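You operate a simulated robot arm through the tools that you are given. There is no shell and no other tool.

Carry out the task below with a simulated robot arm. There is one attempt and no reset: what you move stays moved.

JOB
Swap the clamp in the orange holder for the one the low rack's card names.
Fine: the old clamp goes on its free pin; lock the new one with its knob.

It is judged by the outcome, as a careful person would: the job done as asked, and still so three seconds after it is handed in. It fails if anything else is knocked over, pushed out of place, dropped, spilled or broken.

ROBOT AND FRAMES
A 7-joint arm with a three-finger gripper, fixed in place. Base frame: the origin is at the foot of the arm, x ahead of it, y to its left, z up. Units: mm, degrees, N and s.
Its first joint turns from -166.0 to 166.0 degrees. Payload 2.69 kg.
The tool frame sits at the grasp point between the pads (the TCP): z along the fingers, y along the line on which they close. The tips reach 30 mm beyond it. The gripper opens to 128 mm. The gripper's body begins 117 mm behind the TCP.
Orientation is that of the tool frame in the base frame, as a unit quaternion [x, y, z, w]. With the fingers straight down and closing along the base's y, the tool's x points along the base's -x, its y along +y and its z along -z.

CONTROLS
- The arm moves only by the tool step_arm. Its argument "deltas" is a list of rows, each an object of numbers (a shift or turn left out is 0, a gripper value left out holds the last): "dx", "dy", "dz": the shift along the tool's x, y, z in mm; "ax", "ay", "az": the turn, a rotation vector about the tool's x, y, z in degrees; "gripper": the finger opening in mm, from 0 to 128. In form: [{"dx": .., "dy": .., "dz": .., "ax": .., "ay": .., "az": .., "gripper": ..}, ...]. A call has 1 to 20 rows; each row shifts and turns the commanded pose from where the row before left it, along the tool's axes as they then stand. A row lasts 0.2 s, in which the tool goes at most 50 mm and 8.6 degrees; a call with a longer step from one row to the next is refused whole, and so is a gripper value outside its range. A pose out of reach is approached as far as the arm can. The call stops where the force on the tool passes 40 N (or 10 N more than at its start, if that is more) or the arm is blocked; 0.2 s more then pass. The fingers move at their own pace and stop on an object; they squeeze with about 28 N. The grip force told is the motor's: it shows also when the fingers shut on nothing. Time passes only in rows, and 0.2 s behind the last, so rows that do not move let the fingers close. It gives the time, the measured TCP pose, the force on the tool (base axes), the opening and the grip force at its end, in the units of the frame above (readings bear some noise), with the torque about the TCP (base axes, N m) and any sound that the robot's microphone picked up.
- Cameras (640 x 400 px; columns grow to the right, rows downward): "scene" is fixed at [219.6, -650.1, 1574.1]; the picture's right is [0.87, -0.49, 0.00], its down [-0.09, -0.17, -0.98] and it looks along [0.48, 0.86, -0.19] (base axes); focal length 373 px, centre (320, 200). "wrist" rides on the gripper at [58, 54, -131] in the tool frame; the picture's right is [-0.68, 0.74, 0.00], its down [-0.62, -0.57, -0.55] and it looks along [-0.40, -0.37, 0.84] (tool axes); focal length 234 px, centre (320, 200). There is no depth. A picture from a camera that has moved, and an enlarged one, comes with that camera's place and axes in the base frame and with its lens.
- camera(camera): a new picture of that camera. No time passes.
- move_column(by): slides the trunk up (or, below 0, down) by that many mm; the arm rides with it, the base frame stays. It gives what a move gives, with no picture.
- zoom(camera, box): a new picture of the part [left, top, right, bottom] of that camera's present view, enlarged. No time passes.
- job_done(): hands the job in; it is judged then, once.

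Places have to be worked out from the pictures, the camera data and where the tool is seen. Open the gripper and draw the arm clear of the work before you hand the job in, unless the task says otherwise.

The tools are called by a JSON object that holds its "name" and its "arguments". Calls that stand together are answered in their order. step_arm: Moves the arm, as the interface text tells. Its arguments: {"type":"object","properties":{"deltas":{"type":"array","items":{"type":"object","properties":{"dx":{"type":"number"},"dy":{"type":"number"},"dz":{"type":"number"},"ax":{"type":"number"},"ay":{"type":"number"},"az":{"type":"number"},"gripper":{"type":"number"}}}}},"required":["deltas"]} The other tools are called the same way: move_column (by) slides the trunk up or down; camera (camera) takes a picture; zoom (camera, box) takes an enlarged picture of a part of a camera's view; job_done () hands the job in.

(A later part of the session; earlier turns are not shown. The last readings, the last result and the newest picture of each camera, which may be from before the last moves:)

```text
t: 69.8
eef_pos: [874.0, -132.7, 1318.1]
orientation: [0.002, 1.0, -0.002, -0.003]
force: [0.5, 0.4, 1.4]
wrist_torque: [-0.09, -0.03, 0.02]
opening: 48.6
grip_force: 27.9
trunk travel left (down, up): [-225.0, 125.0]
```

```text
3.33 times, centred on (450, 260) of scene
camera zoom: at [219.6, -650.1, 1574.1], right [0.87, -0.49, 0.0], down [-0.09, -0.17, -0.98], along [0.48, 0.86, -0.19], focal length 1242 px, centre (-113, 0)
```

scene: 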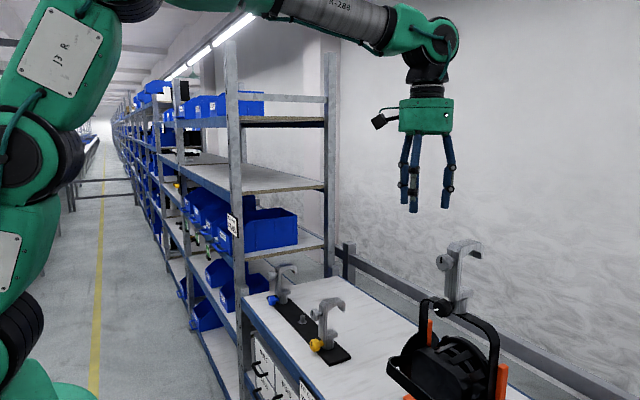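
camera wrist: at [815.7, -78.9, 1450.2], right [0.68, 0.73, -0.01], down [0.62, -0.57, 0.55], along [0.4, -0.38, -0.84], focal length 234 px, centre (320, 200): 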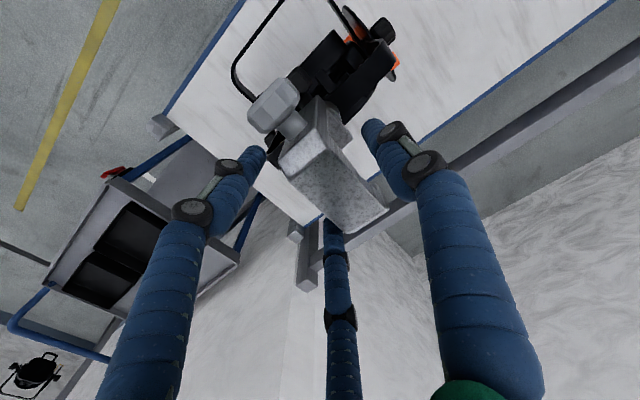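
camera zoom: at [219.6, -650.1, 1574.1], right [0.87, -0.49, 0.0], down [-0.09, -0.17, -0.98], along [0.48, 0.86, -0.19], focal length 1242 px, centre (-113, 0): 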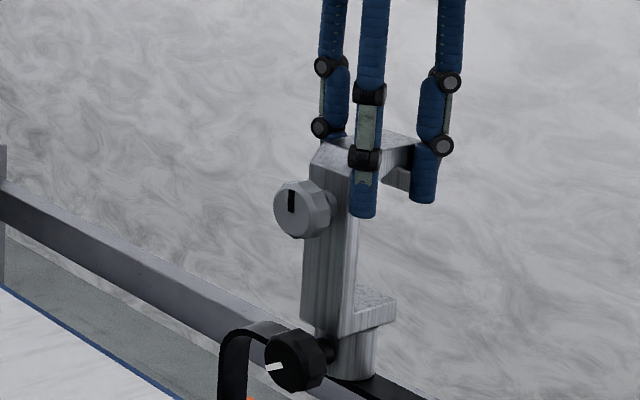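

Firm top grip with negligible load; the seated reference is TCP≈(874.5,-132.8,1318.2). I'll lift straight up 60 mm, slowly at first.

{"name": "step_arm", "arguments": {"deltas": [{"dz": -2}, {"dz": -3}, {"dz": -4}, {"dz": -5}, {"dz": -6}, {"dz": -6}, {"dz": -8}, {"dz": -8}, {"dz": -9}, {"dz": -9}, {"dz": 0}]}}

{"name": "step_arm", "arguments": {"deltas": [{"dz": 0}]}}

{"name": "zoom", "arguments": {"camera": "scene", "box": [390, 180, 510, 330]}}

{"name": "camera", "arguments": {"camera": "wrist"}}

```text
t: 72.2
eef_pos: [874.7, -133.9, 1378.1]
orientation: [0.004, 1.0, -0.001, -0.003]
force: [1.0, 0.4, -2.3]
wrist_torque: [-0.01, -0.04, 0.01]
opening: 48.9
grip_force: 28.2
trunk travel left (down, up): [-225.0, 125.0]
```

```text
t: 72.6
eef_pos: [874.4, -134.5, 1378.1]
orientation: [0.003, 1.0, -0.002, -0.003]
force: [0.1, 0.3, -1.5]
wrist_torque: [-0.04, -0.05, -0.01]
opening: 48.7
grip_force: 27.9
trunk travel left (down, up): [-225.0, 125.0]
```

```text
2.67 times, centred on (450, 255) of scene
camera zoom: at [219.6, -650.1, 1574.1], right [0.87, -0.49, 0.0], down [-0.09, -0.17, -0.98], along [0.48, 0.86, -0.19], focal length 994 px, centre (-27, 53)
```

zoom: 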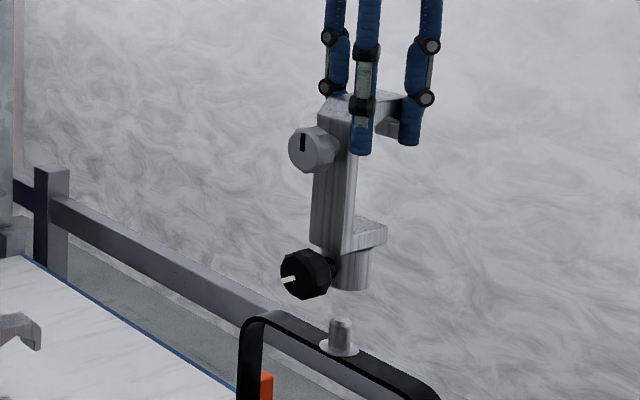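

```text
taken
camera wrist: at [815.9, -79.7, 1507.3], right [0.68, 0.73, -0.01], down [0.62, -0.57, 0.55], along [0.4, -0.38, -0.84], focal length 234 px, centre (320, 200)
```

wrist: 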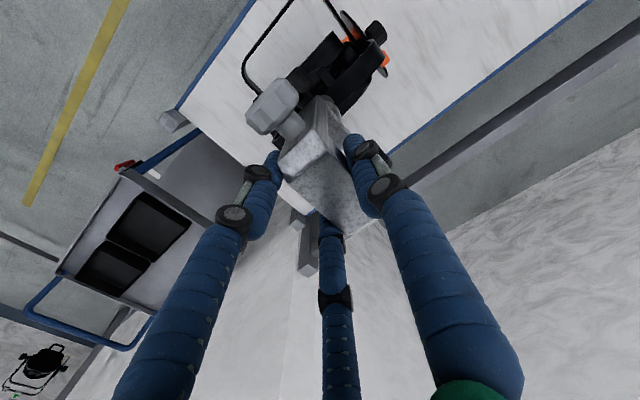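

The clamp hangs straight and the lamp pin is clear. I'll shift 97 mm to -y so the wrist camera sees the bare lamp pin beside the thumb, as the reference view.

{"name": "step_arm", "arguments": {"deltas": [{"dy": -20}, {"dy": -20}, {"dy": -20}, {"dy": -20}, {"dy": -17}, {"dz": 0}, {"dz": 0}]}}

{"name": "camera", "arguments": {"camera": "wrist"}}

{"name": "zoom", "arguments": {"camera": "wrist", "box": [340, 20, 436, 90]}}

```text
t: 74.2
eef_pos: [873.3, -229.4, 1377.5]
orientation: [0.002, 1.0, -0.001, -0.002]
force: [0.3, 0.2, -2.1]
wrist_torque: [-0.02, -0.05, -0.01]
opening: 48.6
grip_force: 28.4
trunk travel left (down, up): [-225.0, 125.0]
```

```text
taken
camera wrist: at [815.1, -175.0, 1507.3], right [0.68, 0.73, -0.01], down [0.62, -0.57, 0.55], along [0.4, -0.38, -0.84], focal length 234 px, centre (320, 200)
```

wrist: 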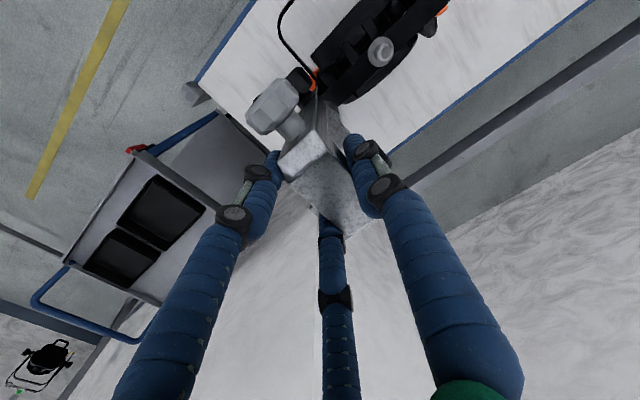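

```text
5.71 times, centred on (388, 55) of wrist
camera zoom: at [815.1, -175.0, 1507.3], right [0.68, 0.73, -0.01], down [0.62, -0.57, 0.55], along [0.4, -0.38, -0.84], focal length 1338 px, centre (-69, 1029)
```

zoom: 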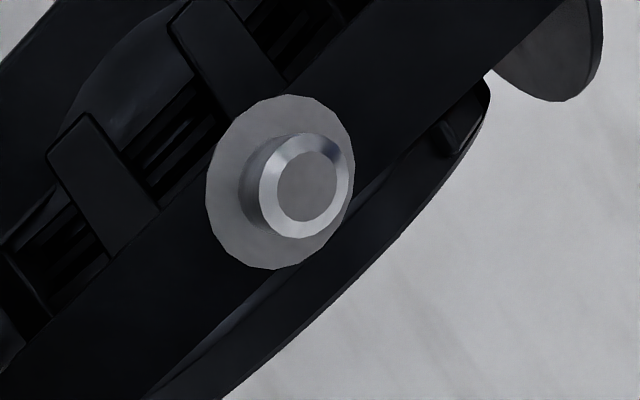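

That's an excellent reference: the lamp pin's top sits at normalized image coordinates (0.281,-0.630) from camera pose (815.1,-175.0,1507.3), while the seated camera pose was (815.7,-79.0,1448.1). I'll take a second reference from 60 mm nearer the robot to fix height as well.

{"name": "step_arm", "arguments": {"deltas": [{"dx": 20}, {"dx": 20}, {"dx": 20}, {"dz": 0}, {"dz": 0}]}}

{"name": "camera", "arguments": {"camera": "wrist"}}

{"name": "zoom", "arguments": {"camera": "wrist", "box": [390, 50, 486, 120]}}

```text
t: 75.4
eef_pos: [815.5, -230.2, 1377.6]
orientation: [0.003, 1.0, -0.002, -0.003]
force: [-0.3, -0.1, -2.4]
wrist_torque: [-0.01, -0.03, -0.01]
opening: 48.6
grip_force: 27.9
trunk travel left (down, up): [-225.0, 125.0]
```

```text
taken
camera wrist: at [756.3, -175.7, 1508.2], right [0.68, 0.73, -0.01], down [0.62, -0.57, 0.55], along [0.4, -0.38, -0.84], focal length 234 px, centre (320, 200)
```

wrist: 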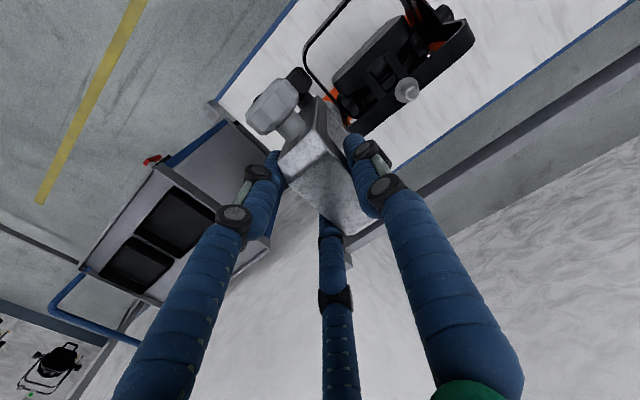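

```text
5.71 times, centred on (438, 85) of wrist
camera zoom: at [756.3, -175.7, 1508.2], right [0.68, 0.73, -0.01], down [0.62, -0.57, 0.55], along [0.4, -0.38, -0.84], focal length 1338 px, centre (-354, 857)
```

zoom: 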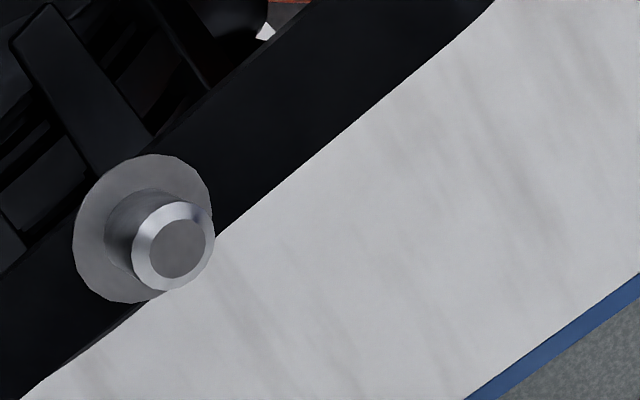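

Both views agree on the lamp pin top at (868.1,-126.5,1193.0), so the seated top-grip TCP is pin top + (6.4,-6.3,+125.2). Now I'll carry the clamp high over to the rack, to a pose for viewing the free pin (about (770,362)), staying at z≈1400.

{"name": "step_arm", "arguments": {"deltas": [{"dz": -15}, {"dz": -15}, {"dy": 30, "dx": 3.2}, {"dy": 40, "dx": 3.2}, {"dy": 43, "dx": 3.2}, {"dy": 43, "dx": 3.2}, {"dy": 43, "dx": 3.2}, {"dy": 43, "dx": 3.2}, {"dy": 43, "dx": 3.2}, {"dy": 43, "dx": 3.2}, {"dy": 43, "dx": 3.2}, {"dy": 43, "dx": 3.2}, {"dy": 43, "dx": 3.2}, {"dy": 43, "dx": 3.2}, {"dy": 40, "dx": 3.2}, {"dy": 30, "dx": 3.2}, {"dy": 22}, {"dz": 0}]}}

{"name": "camera", "arguments": {"camera": "scene"}}

{"name": "camera", "arguments": {"camera": "wrist"}}

```text
t: 79.2
eef_pos: [771.8, 360.1, 1406.6]
orientation: [0.002, 1.0, -0.002, -0.003]
force: [-0.3, -0.2, -1.6]
wrist_torque: [-0.05, -0.01, 0.0]
opening: 48.6
grip_force: 28.2
trunk travel left (down, up): [-225.0, 125.0]
```

```text
taken
```

scene: 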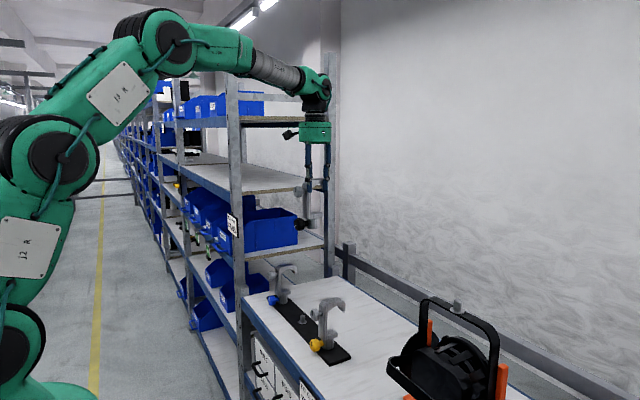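

```text
taken
camera wrist: at [713.0, 416.2, 1536.2], right [0.68, 0.73, -0.01], down [0.62, -0.57, 0.55], along [0.4, -0.38, -0.84], focal length 234 px, centre (320, 200)
```

wrist: 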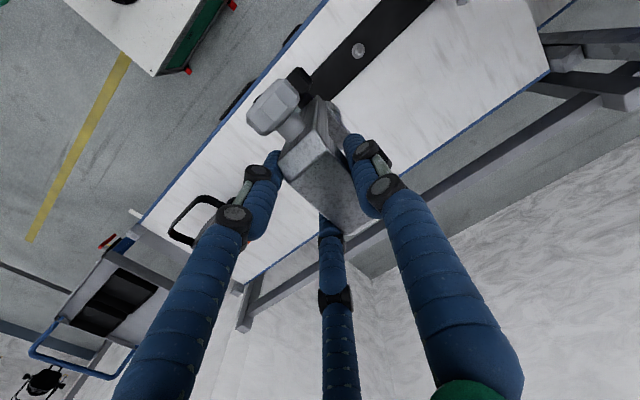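

The free pin is seen near (773,472,~900). I'll descend to the matching viewing pose (TCP≈(779,369,1085)), clear of the yellow clamp at y≈287.

{"name": "step_arm", "arguments": {"deltas": [{"dz": 30, "dx": -3.5, "dy": 4}, {"dz": 30, "dx": -3.5, "dy": 5}, {"dz": 30}, {"dz": 30}, {"dz": 30}, {"dz": 30}, {"dz": 30}, {"dz": 30}, {"dz": 30}, {"dz": 25}, {"dz": 15}, {"dz": 11}, {"dz": 0}, {"dz": 0}]}}

{"name": "camera", "arguments": {"camera": "wrist"}}

{"name": "zoom", "arguments": {"camera": "wrist", "box": [340, 20, 436, 90]}}

{"name": "zoom", "arguments": {"camera": "scene", "box": [250, 180, 390, 370]}}

```text
t: 82.2
eef_pos: [778.6, 369.2, 1086.1]
orientation: [0.003, 1.0, -0.002, -0.003]
force: [-0.1, -0.2, -2.3]
wrist_torque: [-0.01, -0.02, -0.01]
opening: 48.9
grip_force: 28.2
trunk travel left (down, up): [-225.0, 125.0]
```

```text
taken
camera wrist: at [719.5, 424.8, 1215.2], right [0.68, 0.73, -0.01], down [0.62, -0.57, 0.55], along [0.4, -0.38, -0.84], focal length 234 px, centre (320, 200)
```

wrist: 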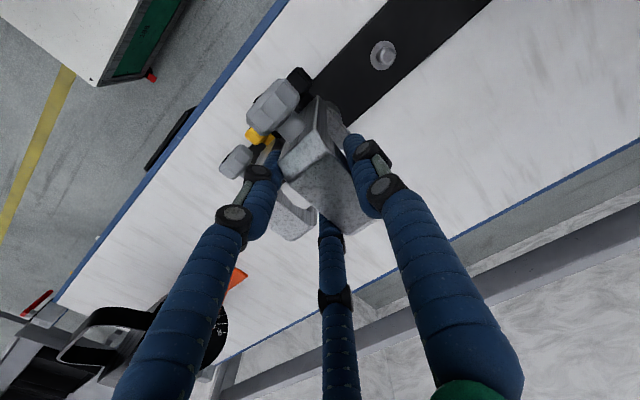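

```text
5.71 times, centred on (388, 55) of wrist
camera zoom: at [719.5, 424.8, 1215.2], right [0.68, 0.73, -0.01], down [0.62, -0.57, 0.55], along [0.4, -0.38, -0.84], focal length 1338 px, centre (-69, 1029)
```

zoom: 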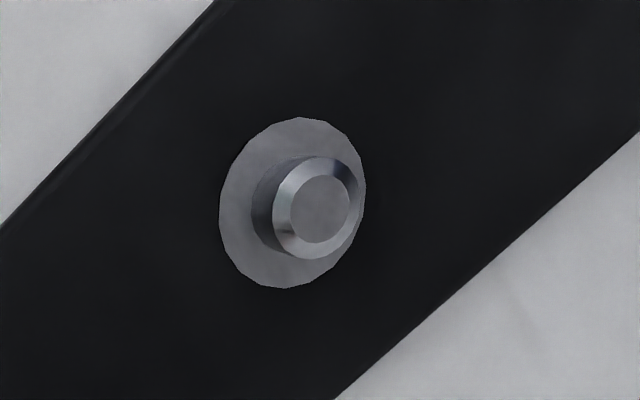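

```text
2.11 times, centred on (320, 275) of scene
camera zoom: at [219.6, -650.1, 1574.1], right [0.87, -0.49, 0.0], down [-0.09, -0.17, -0.98], along [0.48, 0.86, -0.19], focal length 784 px, centre (320, 42)
```

zoom: 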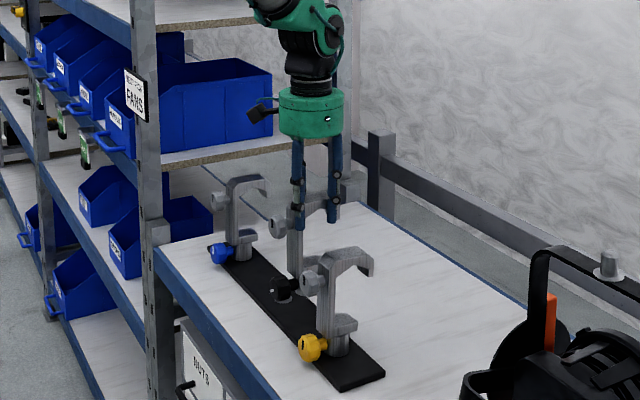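

The free pin appears nearly where the reference was, and the same size. I'll take the second view from 60 mm nearer the robot to triangulate it just as before.

{"name": "step_arm", "arguments": {"deltas": [{"dx": 20}, {"dx": 20}, {"dx": 20}, {"dz": 0}, {"dz": 0}]}}

{"name": "zoom", "arguments": {"camera": "wrist", "box": [390, 50, 486, 120]}}

```text
t: 83.4
eef_pos: [718.1, 370.4, 1085.2]
orientation: [0.002, 1.0, -0.001, -0.002]
force: [0.0, 0.6, -2.8]
wrist_torque: [-0.01, 0.0, -0.01]
opening: 48.6
grip_force: 28.8
trunk travel left (down, up): [-225.0, 125.0]
```

```text
5.71 times, centred on (438, 85) of wrist
camera zoom: at [659.4, 424.7, 1215.5], right [0.68, 0.73, -0.01], down [0.62, -0.57, 0.55], along [0.4, -0.38, -0.84], focal length 1338 px, centre (-354, 857)
```

zoom: 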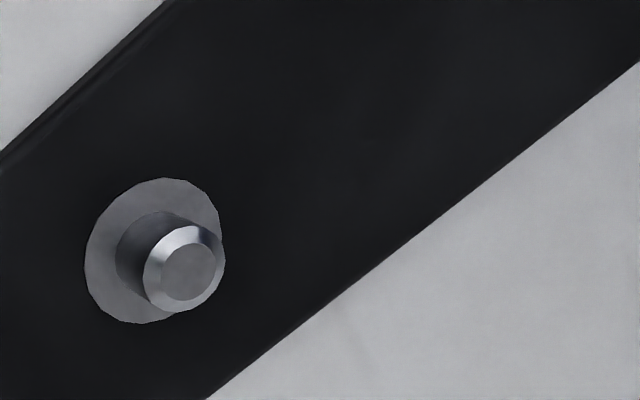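

The free pin top is at (778.0,473.3,897.5), so the seated camera pose should be (725.6,520.8,1152.6), i.e. TCP≈(784.4,467.0,1022.7). I'll move over the pin, hovering about 45 mm above the seat, and verify the camera pose.

{"name": "step_arm", "arguments": {"deltas": [{"dx": -22}, {"dx": -22}, {"dx": -22.2}, {"dy": 20}, {"dy": 20}, {"dy": 20}, {"dy": 20}, {"dy": 16.1}, {"dz": 9}, {"dz": 8.9}, {"dz": 0}, {"dz": 0}]}}

{"name": "camera", "arguments": {"camera": "wrist"}}

{"name": "zoom", "arguments": {"camera": "scene", "box": [260, 220, 360, 340]}}

```text
t: 86.0
eef_pos: [783.4, 466.6, 1066.1]
orientation: [0.003, 1.0, -0.002, -0.003]
force: [-0.7, -0.8, -2.7]
wrist_torque: [0.0, -0.05, -0.02]
opening: 48.6
grip_force: 27.6
trunk travel left (down, up): [-225.0, 125.0]
```

```text
taken
camera wrist: at [724.5, 520.4, 1196.7], right [0.68, 0.73, -0.01], down [0.62, -0.57, 0.55], along [0.4, -0.38, -0.84], focal length 234 px, centre (320, 200)
```

wrist: 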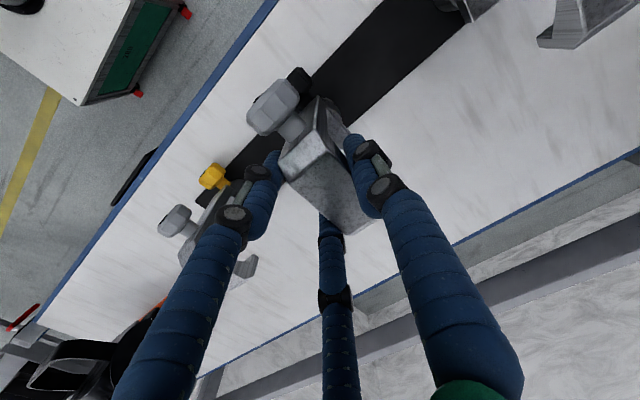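

```text
3.33 times, centred on (310, 280) of scene
camera zoom: at [219.6, -650.1, 1574.1], right [0.87, -0.49, 0.0], down [-0.09, -0.17, -0.98], along [0.48, 0.86, -0.19], focal length 1242 px, centre (353, -67)
```

zoom: 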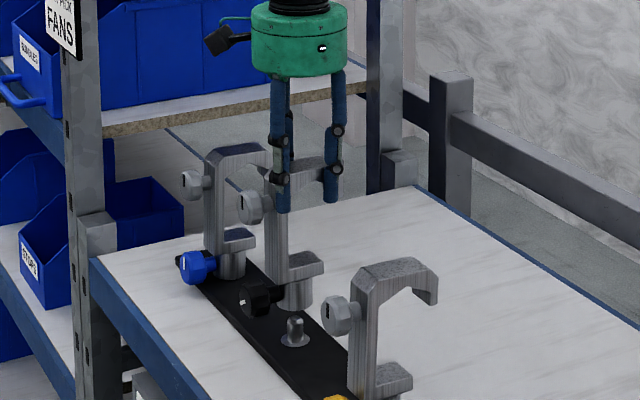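

The camera is at (724.5,520.4,1196.7), and the socket appears right above the pin in the scene view. I'll correct by (+1.1,+0.4) mm and begin lowering gently, stopping just past the expected pin entry.

{"name": "step_arm", "arguments": {"deltas": [{"dx": -1.1, "dy": 0.4}, {"dz": 4}, {"dz": 4}, {"dz": 4}, {"dz": 3}, {"dz": 3}, {"dz": 2}]}}

{"name": "zoom", "arguments": {"camera": "scene", "box": [280, 270, 330, 330]}}

{"name": "zoom", "arguments": {"camera": "wrist", "box": [220, 60, 420, 200]}}

```text
t: 87.6
eef_pos: [785.6, 465.6, 1045.9]
orientation: [0.003, 1.0, -0.002, -0.002]
force: [0.5, -0.4, -3.0]
wrist_torque: [-0.05, -0.01, 0.0]
opening: 48.8
grip_force: 28.2
trunk travel left (down, up): [-225.0, 125.0]
```

```text
6.67 times, centred on (305, 300) of scene
camera zoom: at [219.6, -650.1, 1574.1], right [0.87, -0.49, 0.0], down [-0.09, -0.17, -0.98], along [0.48, 0.86, -0.19], focal length 2484 px, centre (420, -467)
```

zoom: 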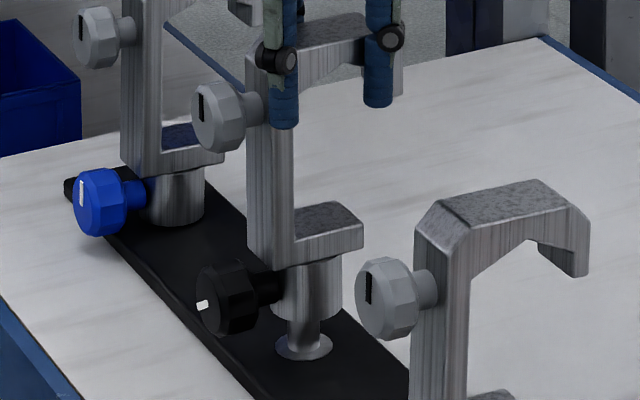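

```text
2.86 times, centred on (320, 130) of wrist
camera zoom: at [726.5, 520.3, 1176.6], right [0.68, 0.73, -0.01], down [0.62, -0.57, 0.55], along [0.4, -0.38, -0.84], focal length 669 px, centre (320, 400)
```

zoom: 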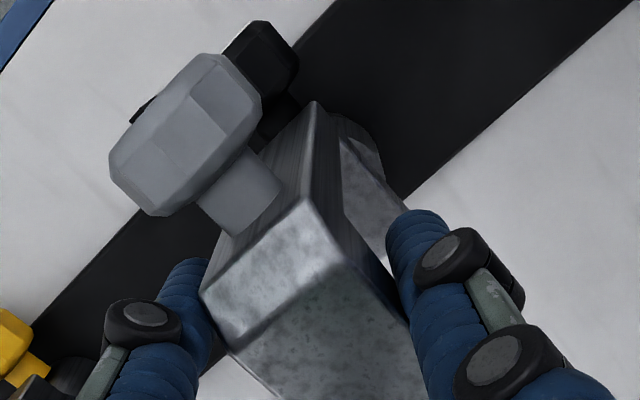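

Forces are unchanged (just the weight), and the socket is over the pin's top. I'll trim 0.8 mm back and continue lowering slowly.

{"name": "step_arm", "arguments": {"deltas": [{"dx": 0.8, "dz": 1}, {"dz": 2}, {"dz": 2}, {"dz": 2}, {"dz": 2}]}}

{"name": "step_arm", "arguments": {"deltas": [{"dz": 2}, {"dz": 2}, {"dz": 2}, {"dz": 2}]}}

{"name": "zoom", "arguments": {"camera": "scene", "box": [280, 270, 330, 330]}}

```text
t: 88.8
eef_pos: [784.9, 466.6, 1039.2]
orientation: [0.002, 1.0, -0.002, -0.003]
force: [-0.7, -0.3, -1.3]
wrist_torque: [-0.02, -0.04, 0.03]
opening: 49.0
grip_force: 28.5
trunk travel left (down, up): [-225.0, 125.0]
```

```text
t: 89.8
eef_pos: [784.8, 465.3, 1030.7]
orientation: [0.003, 1.0, -0.002, -0.002]
force: [1.0, 0.3, -2.7]
wrist_torque: [0.01, -0.02, 0.0]
opening: 48.7
grip_force: 28.1
trunk travel left (down, up): [-225.0, 125.0]
```

```text
6.67 times, centred on (305, 300) of scene
camera zoom: at [219.6, -650.1, 1574.1], right [0.87, -0.49, 0.0], down [-0.09, -0.17, -0.98], along [0.48, 0.86, -0.19], focal length 2484 px, centre (420, -467)
```

zoom: 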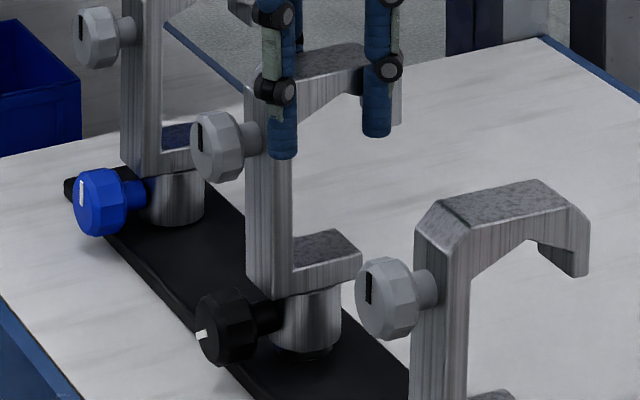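

It slides down the pin with no extra force; the seat should be about 8 mm lower. I'll finish in fine steps until the weight transfers.

{"name": "step_arm", "arguments": {"deltas": [{"dz": 2}, {"dz": 2}, {"dz": 1.5}]}}

{"name": "step_arm", "arguments": {"deltas": [{"dz": 1}, {"dz": 0.7}]}}

{"name": "step_arm", "arguments": {"deltas": [{"dz": 0.7}]}}

{"name": "zoom", "arguments": {"camera": "scene", "box": [280, 270, 330, 330]}}

```text
t: 90.6
eef_pos: [784.7, 466.1, 1024.8]
orientation: [0.003, 1.0, -0.002, -0.003]
force: [0.4, -0.9, -1.1]
wrist_torque: [-0.04, 0.02, 0.01]
opening: 48.8
grip_force: 28.7
trunk travel left (down, up): [-225.0, 125.0]
```

```text
t: 91.2
eef_pos: [784.4, 466.1, 1024.4]
orientation: [0.003, 1.0, -0.001, -0.003]
force: [-3.5, -0.8, 9.4]
wrist_torque: [-0.04, 1.02, 0.04]
opening: 48.5
grip_force: 28.0
trunk travel left (down, up): [-225.0, 125.0]
```

```text
t: 91.6
eef_pos: [784.5, 466.2, 1024.4]
orientation: [0.002, 1.0, -0.001, -0.002]
force: [-0.6, -0.6, 15.1]
wrist_torque: [-0.05, 0.78, 0.06]
opening: 49.0
grip_force: 27.2
trunk travel left (down, up): [-225.0, 125.0]
```

```text
6.67 times, centred on (305, 300) of scene
camera zoom: at [219.6, -650.1, 1574.1], right [0.87, -0.49, 0.0], down [-0.09, -0.17, -0.98], along [0.48, 0.86, -0.19], focal length 2484 px, centre (420, -467)
```

zoom: 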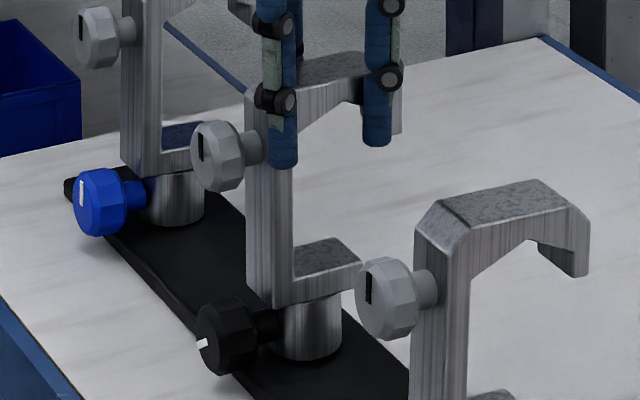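

It's seated: contact force up to 15 N and the socket is flush like the blue clamp's. I'll relax the push, open in stages and rise straight off.

{"name": "step_arm", "arguments": {"deltas": [{"dz": -1.2}, {"dz": 0}]}}

{"name": "step_arm", "arguments": {"deltas": [{"gripper": 54}, {"gripper": 62}, {"gripper": 72}, {"gripper": 80}, {"gripper": 80}, {"dz": -10}, {"dz": -15}, {"dz": -20}, {"dz": -25}, {"dz": -30}, {"dz": -30}, {"dz": 0}]}}

{"name": "camera", "arguments": {"camera": "wrist"}}

{"name": "zoom", "arguments": {"camera": "scene", "box": [260, 230, 360, 370]}}

```text
t: 92.2
eef_pos: [784.4, 465.0, 1023.9]
orientation: [0.003, 1.0, -0.001, -0.002]
force: [5.3, -0.8, 12.8]
wrist_torque: [0.0, -0.1, 0.01]
opening: 48.7
grip_force: 28.4
trunk travel left (down, up): [-225.0, 125.0]
```

```text
t: 94.8
eef_pos: [784.6, 466.7, 1154.6]
orientation: [0.002, 1.0, -0.002, -0.003]
force: [0.0, 0.1, 0.3]
wrist_torque: [0.0, -0.03, 0.01]
opening: 80.1
grip_force: 0.1
trunk travel left (down, up): [-225.0, 125.0]
```

```text
taken
camera wrist: at [726.0, 521.2, 1283.6], right [0.68, 0.73, -0.01], down [0.62, -0.57, 0.55], along [0.4, -0.38, -0.84], focal length 234 px, centre (320, 200)
```

wrist: 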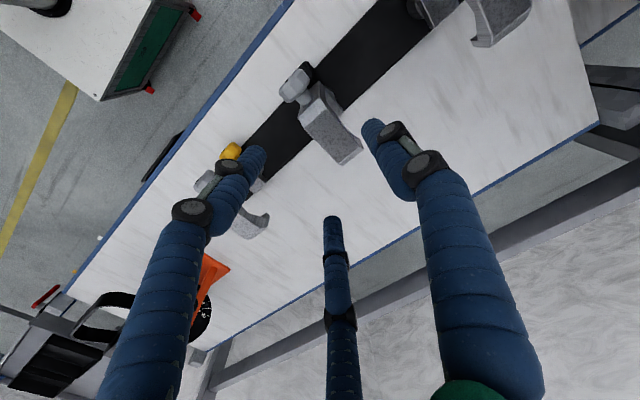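

```text
2.86 times, centred on (310, 300) of scene
camera zoom: at [219.6, -650.1, 1574.1], right [0.87, -0.49, 0.0], down [-0.09, -0.17, -0.98], along [0.48, 0.86, -0.19], focal length 1065 px, centre (349, -86)
```

zoom: 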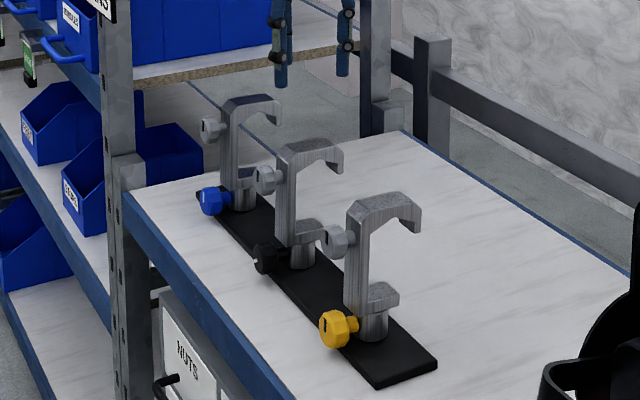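

The old clamp stands upright on the former free pin. Now I'll move over the yellow clamp at y≈281, staying at z≈1155 (well above the clamp tops at ~1032), and look down on it.

{"name": "step_arm", "arguments": {"deltas": [{"dy": -37}, {"dy": -37}, {"dy": -37}, {"dy": -37}, {"dy": -37}, {"dz": 0}, {"dz": 0}]}}

{"name": "camera", "arguments": {"camera": "wrist"}}

{"name": "zoom", "arguments": {"camera": "wrist", "box": [256, 40, 400, 180]}}

```text
t: 96.4
eef_pos: [782.1, 284.0, 1152.7]
orientation: [0.001, 1.0, -0.002, -0.003]
force: [0.6, -0.5, 0.1]
wrist_torque: [-0.03, 0.04, -0.02]
opening: 79.9
grip_force: 0.1
trunk travel left (down, up): [-225.0, 125.0]
```

```text
taken
camera wrist: at [723.5, 338.5, 1282.9], right [0.68, 0.73, -0.01], down [0.62, -0.57, 0.55], along [0.4, -0.38, -0.84], focal length 234 px, centre (320, 200)
```

wrist: 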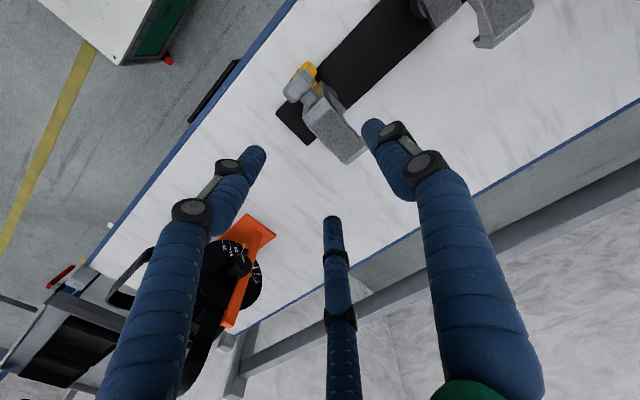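

```text
2.86 times, centred on (328, 110) of wrist
camera zoom: at [723.5, 338.5, 1282.9], right [0.68, 0.73, -0.01], down [0.62, -0.57, 0.55], along [0.4, -0.38, -0.84], focal length 669 px, centre (297, 457)
```

zoom: 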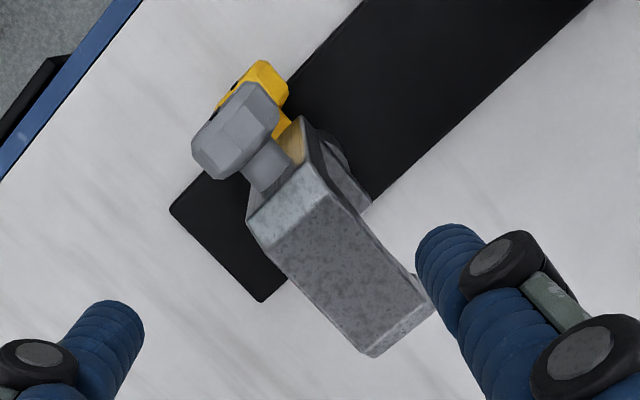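

The yellow clamp's top plate lies at x 767–827, y 280–312, square to the rack. By analogy with the first grasp, the camera should go to (730.5,341.1), so I'll shift (+7,+2.6) mm and descend in steps.

{"name": "step_arm", "arguments": {"deltas": [{"dx": -7, "dy": 2.6}, {"dz": 20}, {"dz": 20}, {"dz": 20}, {"dz": 20}, {"dz": 15}, {"dz": 0}, {"dz": 0}]}}

{"name": "zoom", "arguments": {"camera": "wrist", "box": [240, 50, 420, 230]}}

{"name": "zoom", "arguments": {"camera": "scene", "box": [280, 220, 380, 370]}}

```text
t: 98.2
eef_pos: [790.0, 284.5, 1059.9]
orientation: [0.001, 1.0, -0.002, -0.002]
force: [-0.1, -0.5, 1.4]
wrist_torque: [-0.01, -0.03, -0.03]
opening: 80.2
grip_force: 0.1
trunk travel left (down, up): [-225.0, 125.0]
```

```text
2.22 times, centred on (330, 140) of wrist
camera zoom: at [731.2, 338.8, 1189.5], right [0.68, 0.73, -0.01], down [0.62, -0.57, 0.55], along [0.4, -0.38, -0.84], focal length 520 px, centre (298, 333)
```

zoom: 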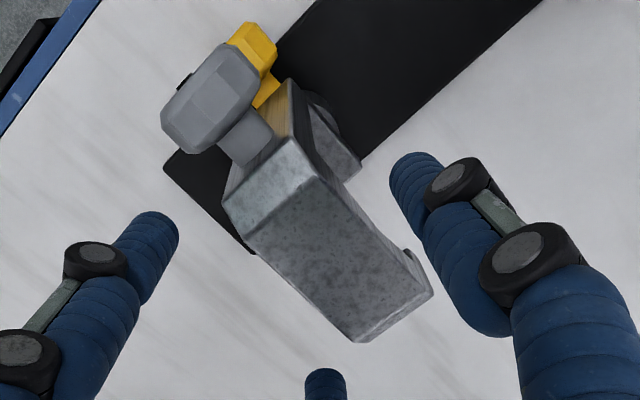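

```text
2.67 times, centred on (330, 295) of scene
camera zoom: at [219.6, -650.1, 1574.1], right [0.87, -0.49, 0.0], down [-0.09, -0.17, -0.98], along [0.48, 0.86, -0.19], focal length 994 px, centre (293, -53)
```

zoom: 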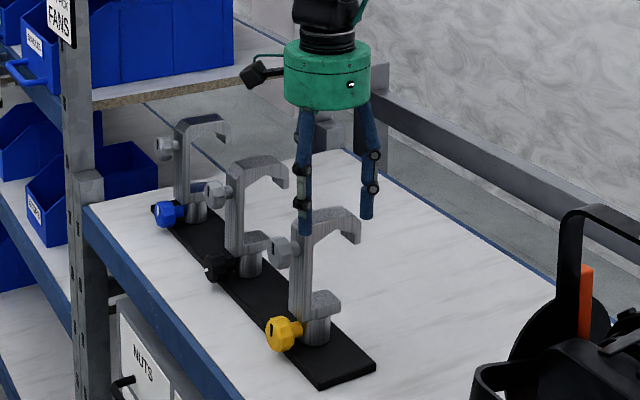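

From this nearer view the plate centre is y=296.4 and x=796.8, so I still need +3 mm in y and -1 mm in x. I'll apply that and descend to the grasp height.

{"name": "step_arm", "arguments": {"deltas": [{"dx": 1, "dy": 3}, {"dz": 0}, {"dz": 10}, {"dz": 10}, {"dz": 10}, {"dz": 6}, {"dz": 0}]}}

{"name": "zoom", "arguments": {"camera": "wrist", "box": [240, 60, 420, 240]}}

{"name": "zoom", "arguments": {"camera": "scene", "box": [290, 260, 370, 370]}}

```text
t: 99.8
eef_pos: [789.6, 286.8, 1023.8]
orientation: [0.003, 1.0, -0.002, -0.003]
force: [0.2, 0.7, -0.4]
wrist_torque: [0.0, 0.0, -0.01]
opening: 79.9
grip_force: 0.1
trunk travel left (down, up): [-225.0, 125.0]
```

```text
2.22 times, centred on (330, 150) of wrist
camera zoom: at [730.9, 340.8, 1153.2], right [0.68, 0.73, -0.01], down [0.62, -0.57, 0.55], along [0.4, -0.38, -0.84], focal length 520 px, centre (298, 311)
```

zoom: 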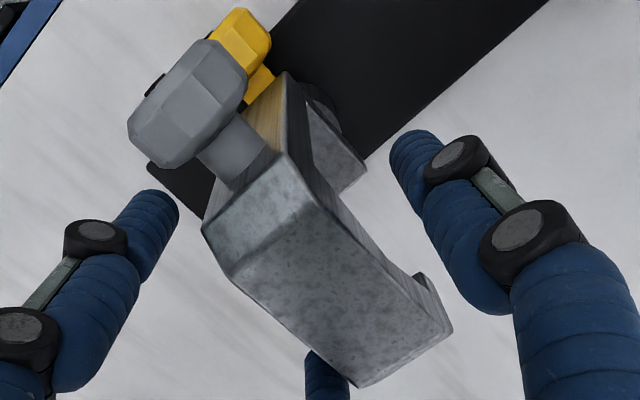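

```text
3.64 times, centred on (330, 315) of scene
camera zoom: at [219.6, -650.1, 1574.1], right [0.87, -0.49, 0.0], down [-0.09, -0.17, -0.98], along [0.48, 0.86, -0.19], focal length 1355 px, centre (284, -218)
```

zoom: 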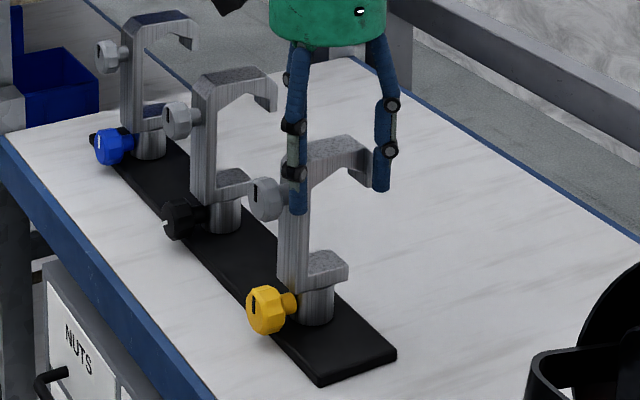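

The view matches the first top grasp nearly pixel for pixel. I'll close in stages and check the side forces.

{"name": "step_arm", "arguments": {"deltas": [{"gripper": 66}, {"gripper": 58}, {"gripper": 54}, {"gripper": 52}, {"gripper": 51}, {"gripper": 50}, {"gripper": 50}]}}

{"name": "step_arm", "arguments": {"deltas": [{"gripper": 48}, {"gripper": 44}, {"gripper": 20}, {"gripper": 0}, {"gripper": 0}]}}

{"name": "zoom", "arguments": {"camera": "wrist", "box": [240, 60, 420, 240]}}

```text
t: 101.4
eef_pos: [791.0, 285.1, 1023.0]
orientation: [0.004, 1.0, -0.002, -0.003]
force: [0.2, 0.4, -0.6]
wrist_torque: [-0.04, -0.02, 0.0]
opening: 50.2
grip_force: 0.4
trunk travel left (down, up): [-225.0, 125.0]
```

```text
t: 102.6
eef_pos: [790.3, 287.1, 1023.5]
orientation: [0.003, 1.0, -0.001, -0.003]
force: [-0.5, -0.4, 1.7]
wrist_torque: [-0.06, -0.02, -0.02]
opening: 48.8
grip_force: 27.4
trunk travel left (down, up): [-225.0, 125.0]
```

```text
2.22 times, centred on (330, 150) of wrist
camera zoom: at [730.8, 340.8, 1153.5], right [0.68, 0.73, -0.01], down [0.62, -0.57, 0.55], along [0.4, -0.38, -0.84], focal length 520 px, centre (298, 311)
```

zoom: 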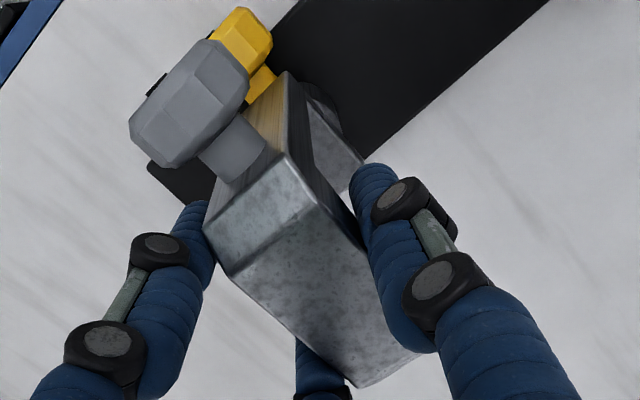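

Gripped evenly at 48.8 mm; the yellow's seated camera pose is (730.8,340.8,1153.5). I'll try a tiny lift to see whether it is locked to the rack pin.

{"name": "step_arm", "arguments": {"deltas": [{"dz": -0.8}, {"dz": -0.7}]}}

{"name": "step_arm", "arguments": {"deltas": [{"dz": -0.8}, {"dz": -0.7}]}}

{"name": "zoom", "arguments": {"camera": "scene", "box": [300, 300, 360, 370]}}

```text
t: 103.2
eef_pos: [789.2, 287.9, 1024.9]
orientation: [0.002, 1.0, -0.002, -0.003]
force: [-0.1, -0.7, 1.1]
wrist_torque: [-0.01, -0.01, -0.03]
opening: 48.7
grip_force: 28.5
trunk travel left (down, up): [-225.0, 125.0]
```

```text
t: 103.8
eef_pos: [790.3, 286.6, 1026.6]
orientation: [0.002, 1.0, -0.001, -0.003]
force: [-0.5, -0.2, -2.8]
wrist_torque: [-0.02, 0.0, 0.01]
opening: 48.7
grip_force: 27.8
trunk travel left (down, up): [-225.0, 125.0]
```

```text
5.71 times, centred on (330, 335) of scene
camera zoom: at [219.6, -650.1, 1574.1], right [0.87, -0.49, 0.0], down [-0.09, -0.17, -0.98], along [0.48, 0.86, -0.19], focal length 2130 px, centre (263, -571)
```

zoom: 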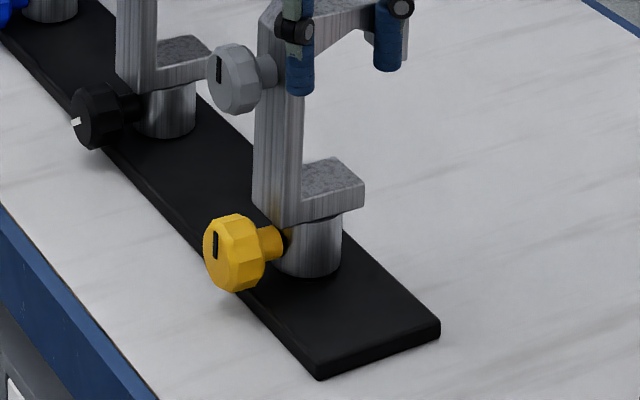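

The load is only -2.8 N, just the clamp's own weight, so it isn't locked. I'll continue lifting and verify that the rack bar stays down.

{"name": "step_arm", "arguments": {"deltas": [{"dz": -3}, {"dz": -4}, {"dz": -4}, {"dz": -5}, {"dz": -5}, {"dz": -6}]}}

{"name": "zoom", "arguments": {"camera": "scene", "box": [290, 270, 370, 370]}}

```text
t: 105.2
eef_pos: [789.5, 286.5, 1053.6]
orientation: [0.004, 1.0, -0.001, -0.003]
force: [0.3, 0.7, -1.5]
wrist_torque: [-0.01, -0.02, 0.02]
opening: 48.7
grip_force: 27.5
trunk travel left (down, up): [-225.0, 125.0]
```

```text
4.00 times, centred on (330, 320) of scene
camera zoom: at [219.6, -650.1, 1574.1], right [0.87, -0.49, 0.0], down [-0.09, -0.17, -0.98], along [0.48, 0.86, -0.19], focal length 1491 px, centre (280, -280)
```

zoom: 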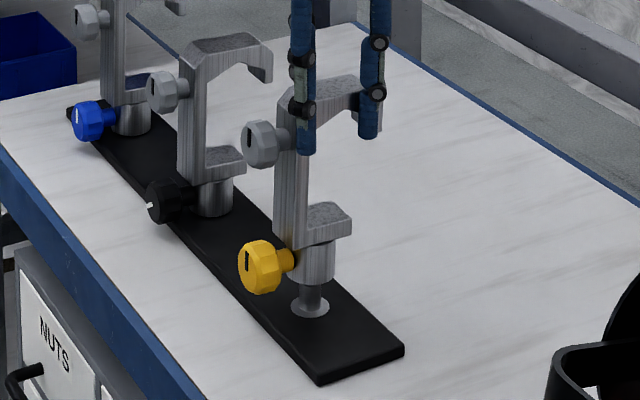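

The yellow clamp rises freely and the rack stays put. I'll lift 30 mm more and shift 97 mm to -y, to view the yellow's bare pin the same way and calibrate this grip.

{"name": "step_arm", "arguments": {"deltas": [{"dz": -15}, {"dz": -15}, {"dy": -20}, {"dy": -20}, {"dy": -20}, {"dy": -20}, {"dy": -17}, {"dz": 0}, {"dz": 0}]}}

{"name": "zoom", "arguments": {"camera": "wrist", "box": [340, 20, 436, 90]}}

{"name": "camera", "arguments": {"camera": "wrist"}}

```text
t: 107.2
eef_pos: [788.6, 190.8, 1084.7]
orientation: [0.003, 1.0, -0.001, -0.003]
force: [0.4, 0.2, -1.4]
wrist_torque: [-0.05, -0.03, 0.01]
opening: 49.0
grip_force: 28.6
trunk travel left (down, up): [-225.0, 125.0]
```

```text
5.71 times, centred on (388, 55) of wrist
camera zoom: at [730.0, 245.8, 1213.7], right [0.68, 0.73, -0.01], down [0.62, -0.57, 0.55], along [0.4, -0.38, -0.84], focal length 1338 px, centre (-69, 1029)
```

zoom: 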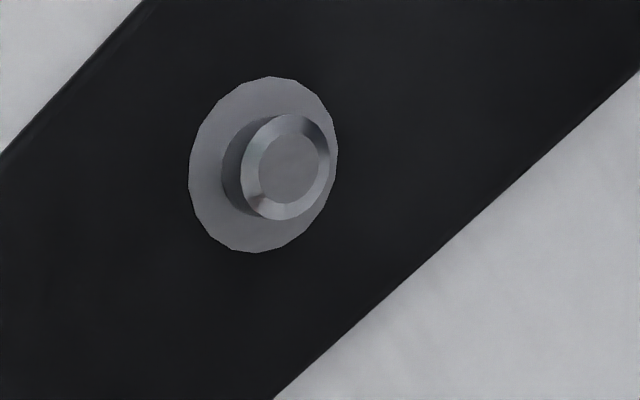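

```text
taken
camera wrist: at [730.0, 245.8, 1213.7], right [0.68, 0.73, -0.01], down [0.62, -0.57, 0.55], along [0.4, -0.38, -0.84], focal length 234 px, centre (320, 200)
```

wrist: 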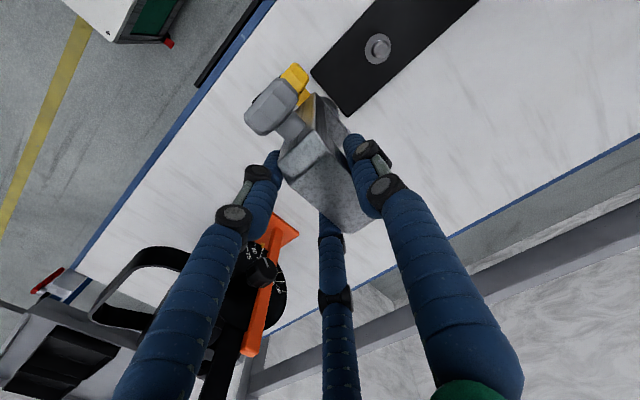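

The yellow's pin top is at (778.2,293.8,897.5), which gives a grip offset of (47.4,-47.0,-256.0) from camera to pin. So the seated camera pose on the lamp is (820.7,-79.5,1449.0). I'll raise the yellow clamp high, then cross to the lamp.

{"name": "step_arm", "arguments": {"deltas": [{"dz": -30}, {"dz": -37}, {"dz": -37}, {"dz": -37}, {"dz": -37}, {"dz": -37}, {"dz": -37}, {"dz": -37}, {"dz": -37}, {"dz": -10}, {"dy": -30, "dx": -8}, {"dy": -40, "dx": -8}, {"dy": -42, "dx": -8}, {"dy": -42, "dx": -8}, {"dy": -42, "dx": -8}, {"dy": -42, "dx": -8}, {"dy": -42, "dx": -8}, {"dy": -42, "dx": -8}, {"dy": -40, "dx": -8}, {"dy": -30, "dx": -8}]}}

{"name": "camera", "arguments": {"camera": "wrist"}}

{"name": "camera", "arguments": {"camera": "scene"}}

```text
t: 111.4
eef_pos: [868.6, -201.3, 1420.3]
orientation: [0.001, 1.0, -0.002, -0.004]
force: [-1.1, -0.2, -3.1]
wrist_torque: [0.0, 0.0, 0.0]
opening: 48.8
grip_force: 27.9
trunk travel left (down, up): [-225.0, 125.0]
```

```text
taken
camera wrist: at [810.4, -147.6, 1549.9], right [0.68, 0.73, -0.01], down [0.62, -0.57, 0.55], along [0.4, -0.38, -0.84], focal length 234 px, centre (320, 200)
```

wrist: 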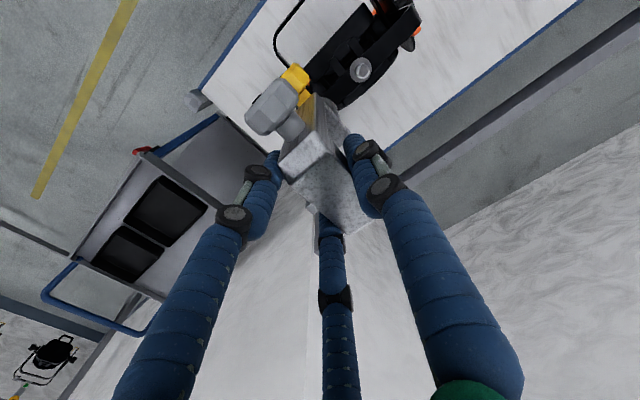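

```text
taken
```

scene: 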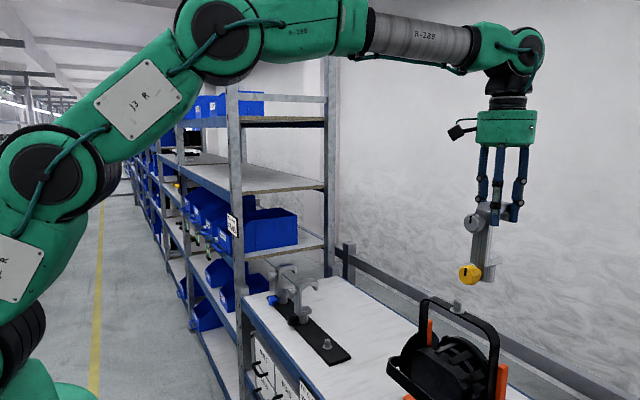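

I'm over the lamp area at z=1420. I'll go to the matching view pose (camera ≈ (819.9,-174.5,1509.2)) and compare where the lamp pin appears.

{"name": "step_arm", "arguments": {"deltas": [{"dz": 0}, {"dx": -4.7, "dy": -13.5, "dz": 10}, {"dx": -4.8, "dy": -13.4, "dz": 10}, {"dz": 10}, {"dz": 10.7}, {"dz": 0}, {"dz": 0}]}}

{"name": "zoom", "arguments": {"camera": "wrist", "box": [340, 20, 436, 90]}}

```text
t: 113.0
eef_pos: [876.8, -228.4, 1379.5]
orientation: [0.003, 1.0, -0.002, -0.003]
force: [-0.2, -0.4, -2.9]
wrist_torque: [-0.03, -0.07, -0.01]
opening: 48.4
grip_force: 28.3
trunk travel left (down, up): [-225.0, 125.0]
```

```text
5.71 times, centred on (388, 55) of wrist
camera zoom: at [818.8, -173.6, 1509.1], right [0.68, 0.73, -0.01], down [0.62, -0.57, 0.55], along [0.4, -0.38, -0.84], focal length 1338 px, centre (-69, 1029)
```

zoom: 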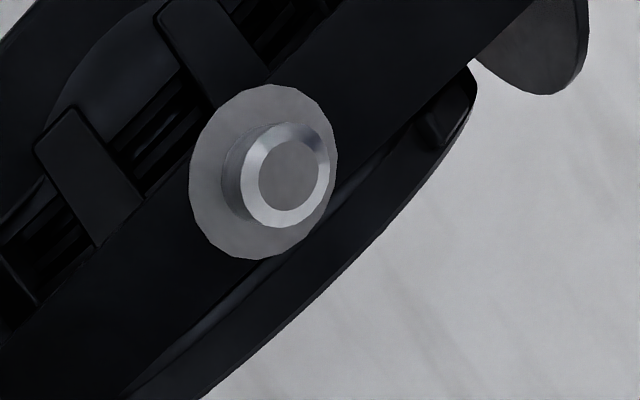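

The lamp pin is at (867.9,-126.4), consistent with before; the lamp hasn't moved. I'll move the yellow clamp over it and hover about 45 mm above the seat.

{"name": "step_arm", "arguments": {"deltas": [{"dx": -1.7, "dy": 20}, {"dy": 20}, {"dy": 20}, {"dy": 20}, {"dy": 14.1}, {"dz": 8}, {"dz": 7}, {"dz": 0}, {"dz": 0}]}}

{"name": "zoom", "arguments": {"camera": "wrist", "box": [220, 40, 420, 180]}}

{"name": "zoom", "arguments": {"camera": "scene", "box": [400, 210, 500, 330]}}

```text
t: 115.0
eef_pos: [880.3, -134.8, 1363.3]
orientation: [0.002, 1.0, -0.002, -0.003]
force: [-0.8, 0.2, -2.2]
wrist_torque: [0.02, -0.04, 0.03]
opening: 48.6
grip_force: 28.2
trunk travel left (down, up): [-225.0, 125.0]
```

```text
2.86 times, centred on (320, 110) of wrist
camera zoom: at [821.7, -80.2, 1493.9], right [0.68, 0.73, -0.01], down [0.62, -0.57, 0.55], along [0.4, -0.38, -0.84], focal length 669 px, centre (320, 457)
```

zoom: 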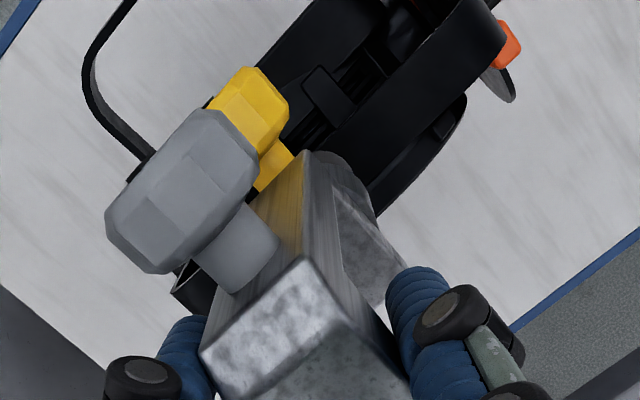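

```text
3.33 times, centred on (450, 270) of scene
camera zoom: at [219.6, -650.1, 1574.1], right [0.87, -0.49, 0.0], down [-0.09, -0.17, -0.98], along [0.48, 0.86, -0.19], focal length 1242 px, centre (-113, -33)
```

zoom: 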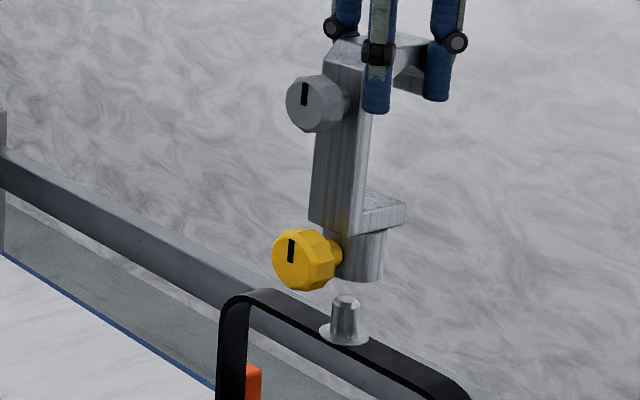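

The camera is at (821.7,-80.2); I'll correct by (-1.2,+0.7) mm and lower to just above and into pin entry.

{"name": "step_arm", "arguments": {"deltas": [{"dx": 1.2, "dy": 0.7}, {"dz": 0}, {"dz": 4}, {"dz": 4}, {"dz": 4}, {"dz": 3}, {"dz": 2}]}}

{"name": "zoom", "arguments": {"camera": "scene", "box": [420, 250, 480, 320]}}

{"name": "zoom", "arguments": {"camera": "wrist", "box": [220, 40, 420, 180]}}

```text
t: 116.6
eef_pos: [878.9, -133.5, 1346.4]
orientation: [0.002, 1.0, -0.002, -0.002]
force: [-0.3, 0.2, -1.8]
wrist_torque: [0.0, 0.01, 0.01]
opening: 49.0
grip_force: 28.0
trunk travel left (down, up): [-225.0, 125.0]
```

```text
5.71 times, centred on (450, 285) of scene
camera zoom: at [219.6, -650.1, 1574.1], right [0.87, -0.49, 0.0], down [-0.09, -0.17, -0.98], along [0.48, 0.86, -0.19], focal length 2130 px, centre (-423, -286)
```

zoom: 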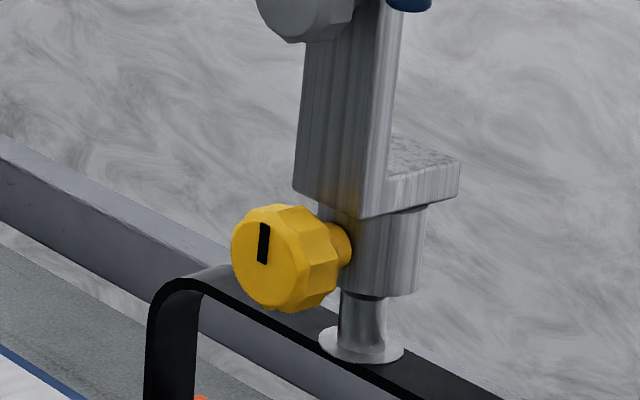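

```text
2.86 times, centred on (320, 110) of wrist
camera zoom: at [820.7, -79.3, 1477.0], right [0.68, 0.73, -0.01], down [0.62, -0.57, 0.55], along [0.4, -0.38, -0.84], focal length 669 px, centre (320, 457)
```

zoom: 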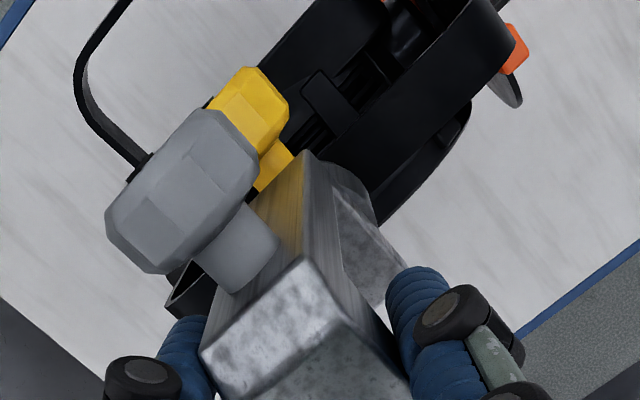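

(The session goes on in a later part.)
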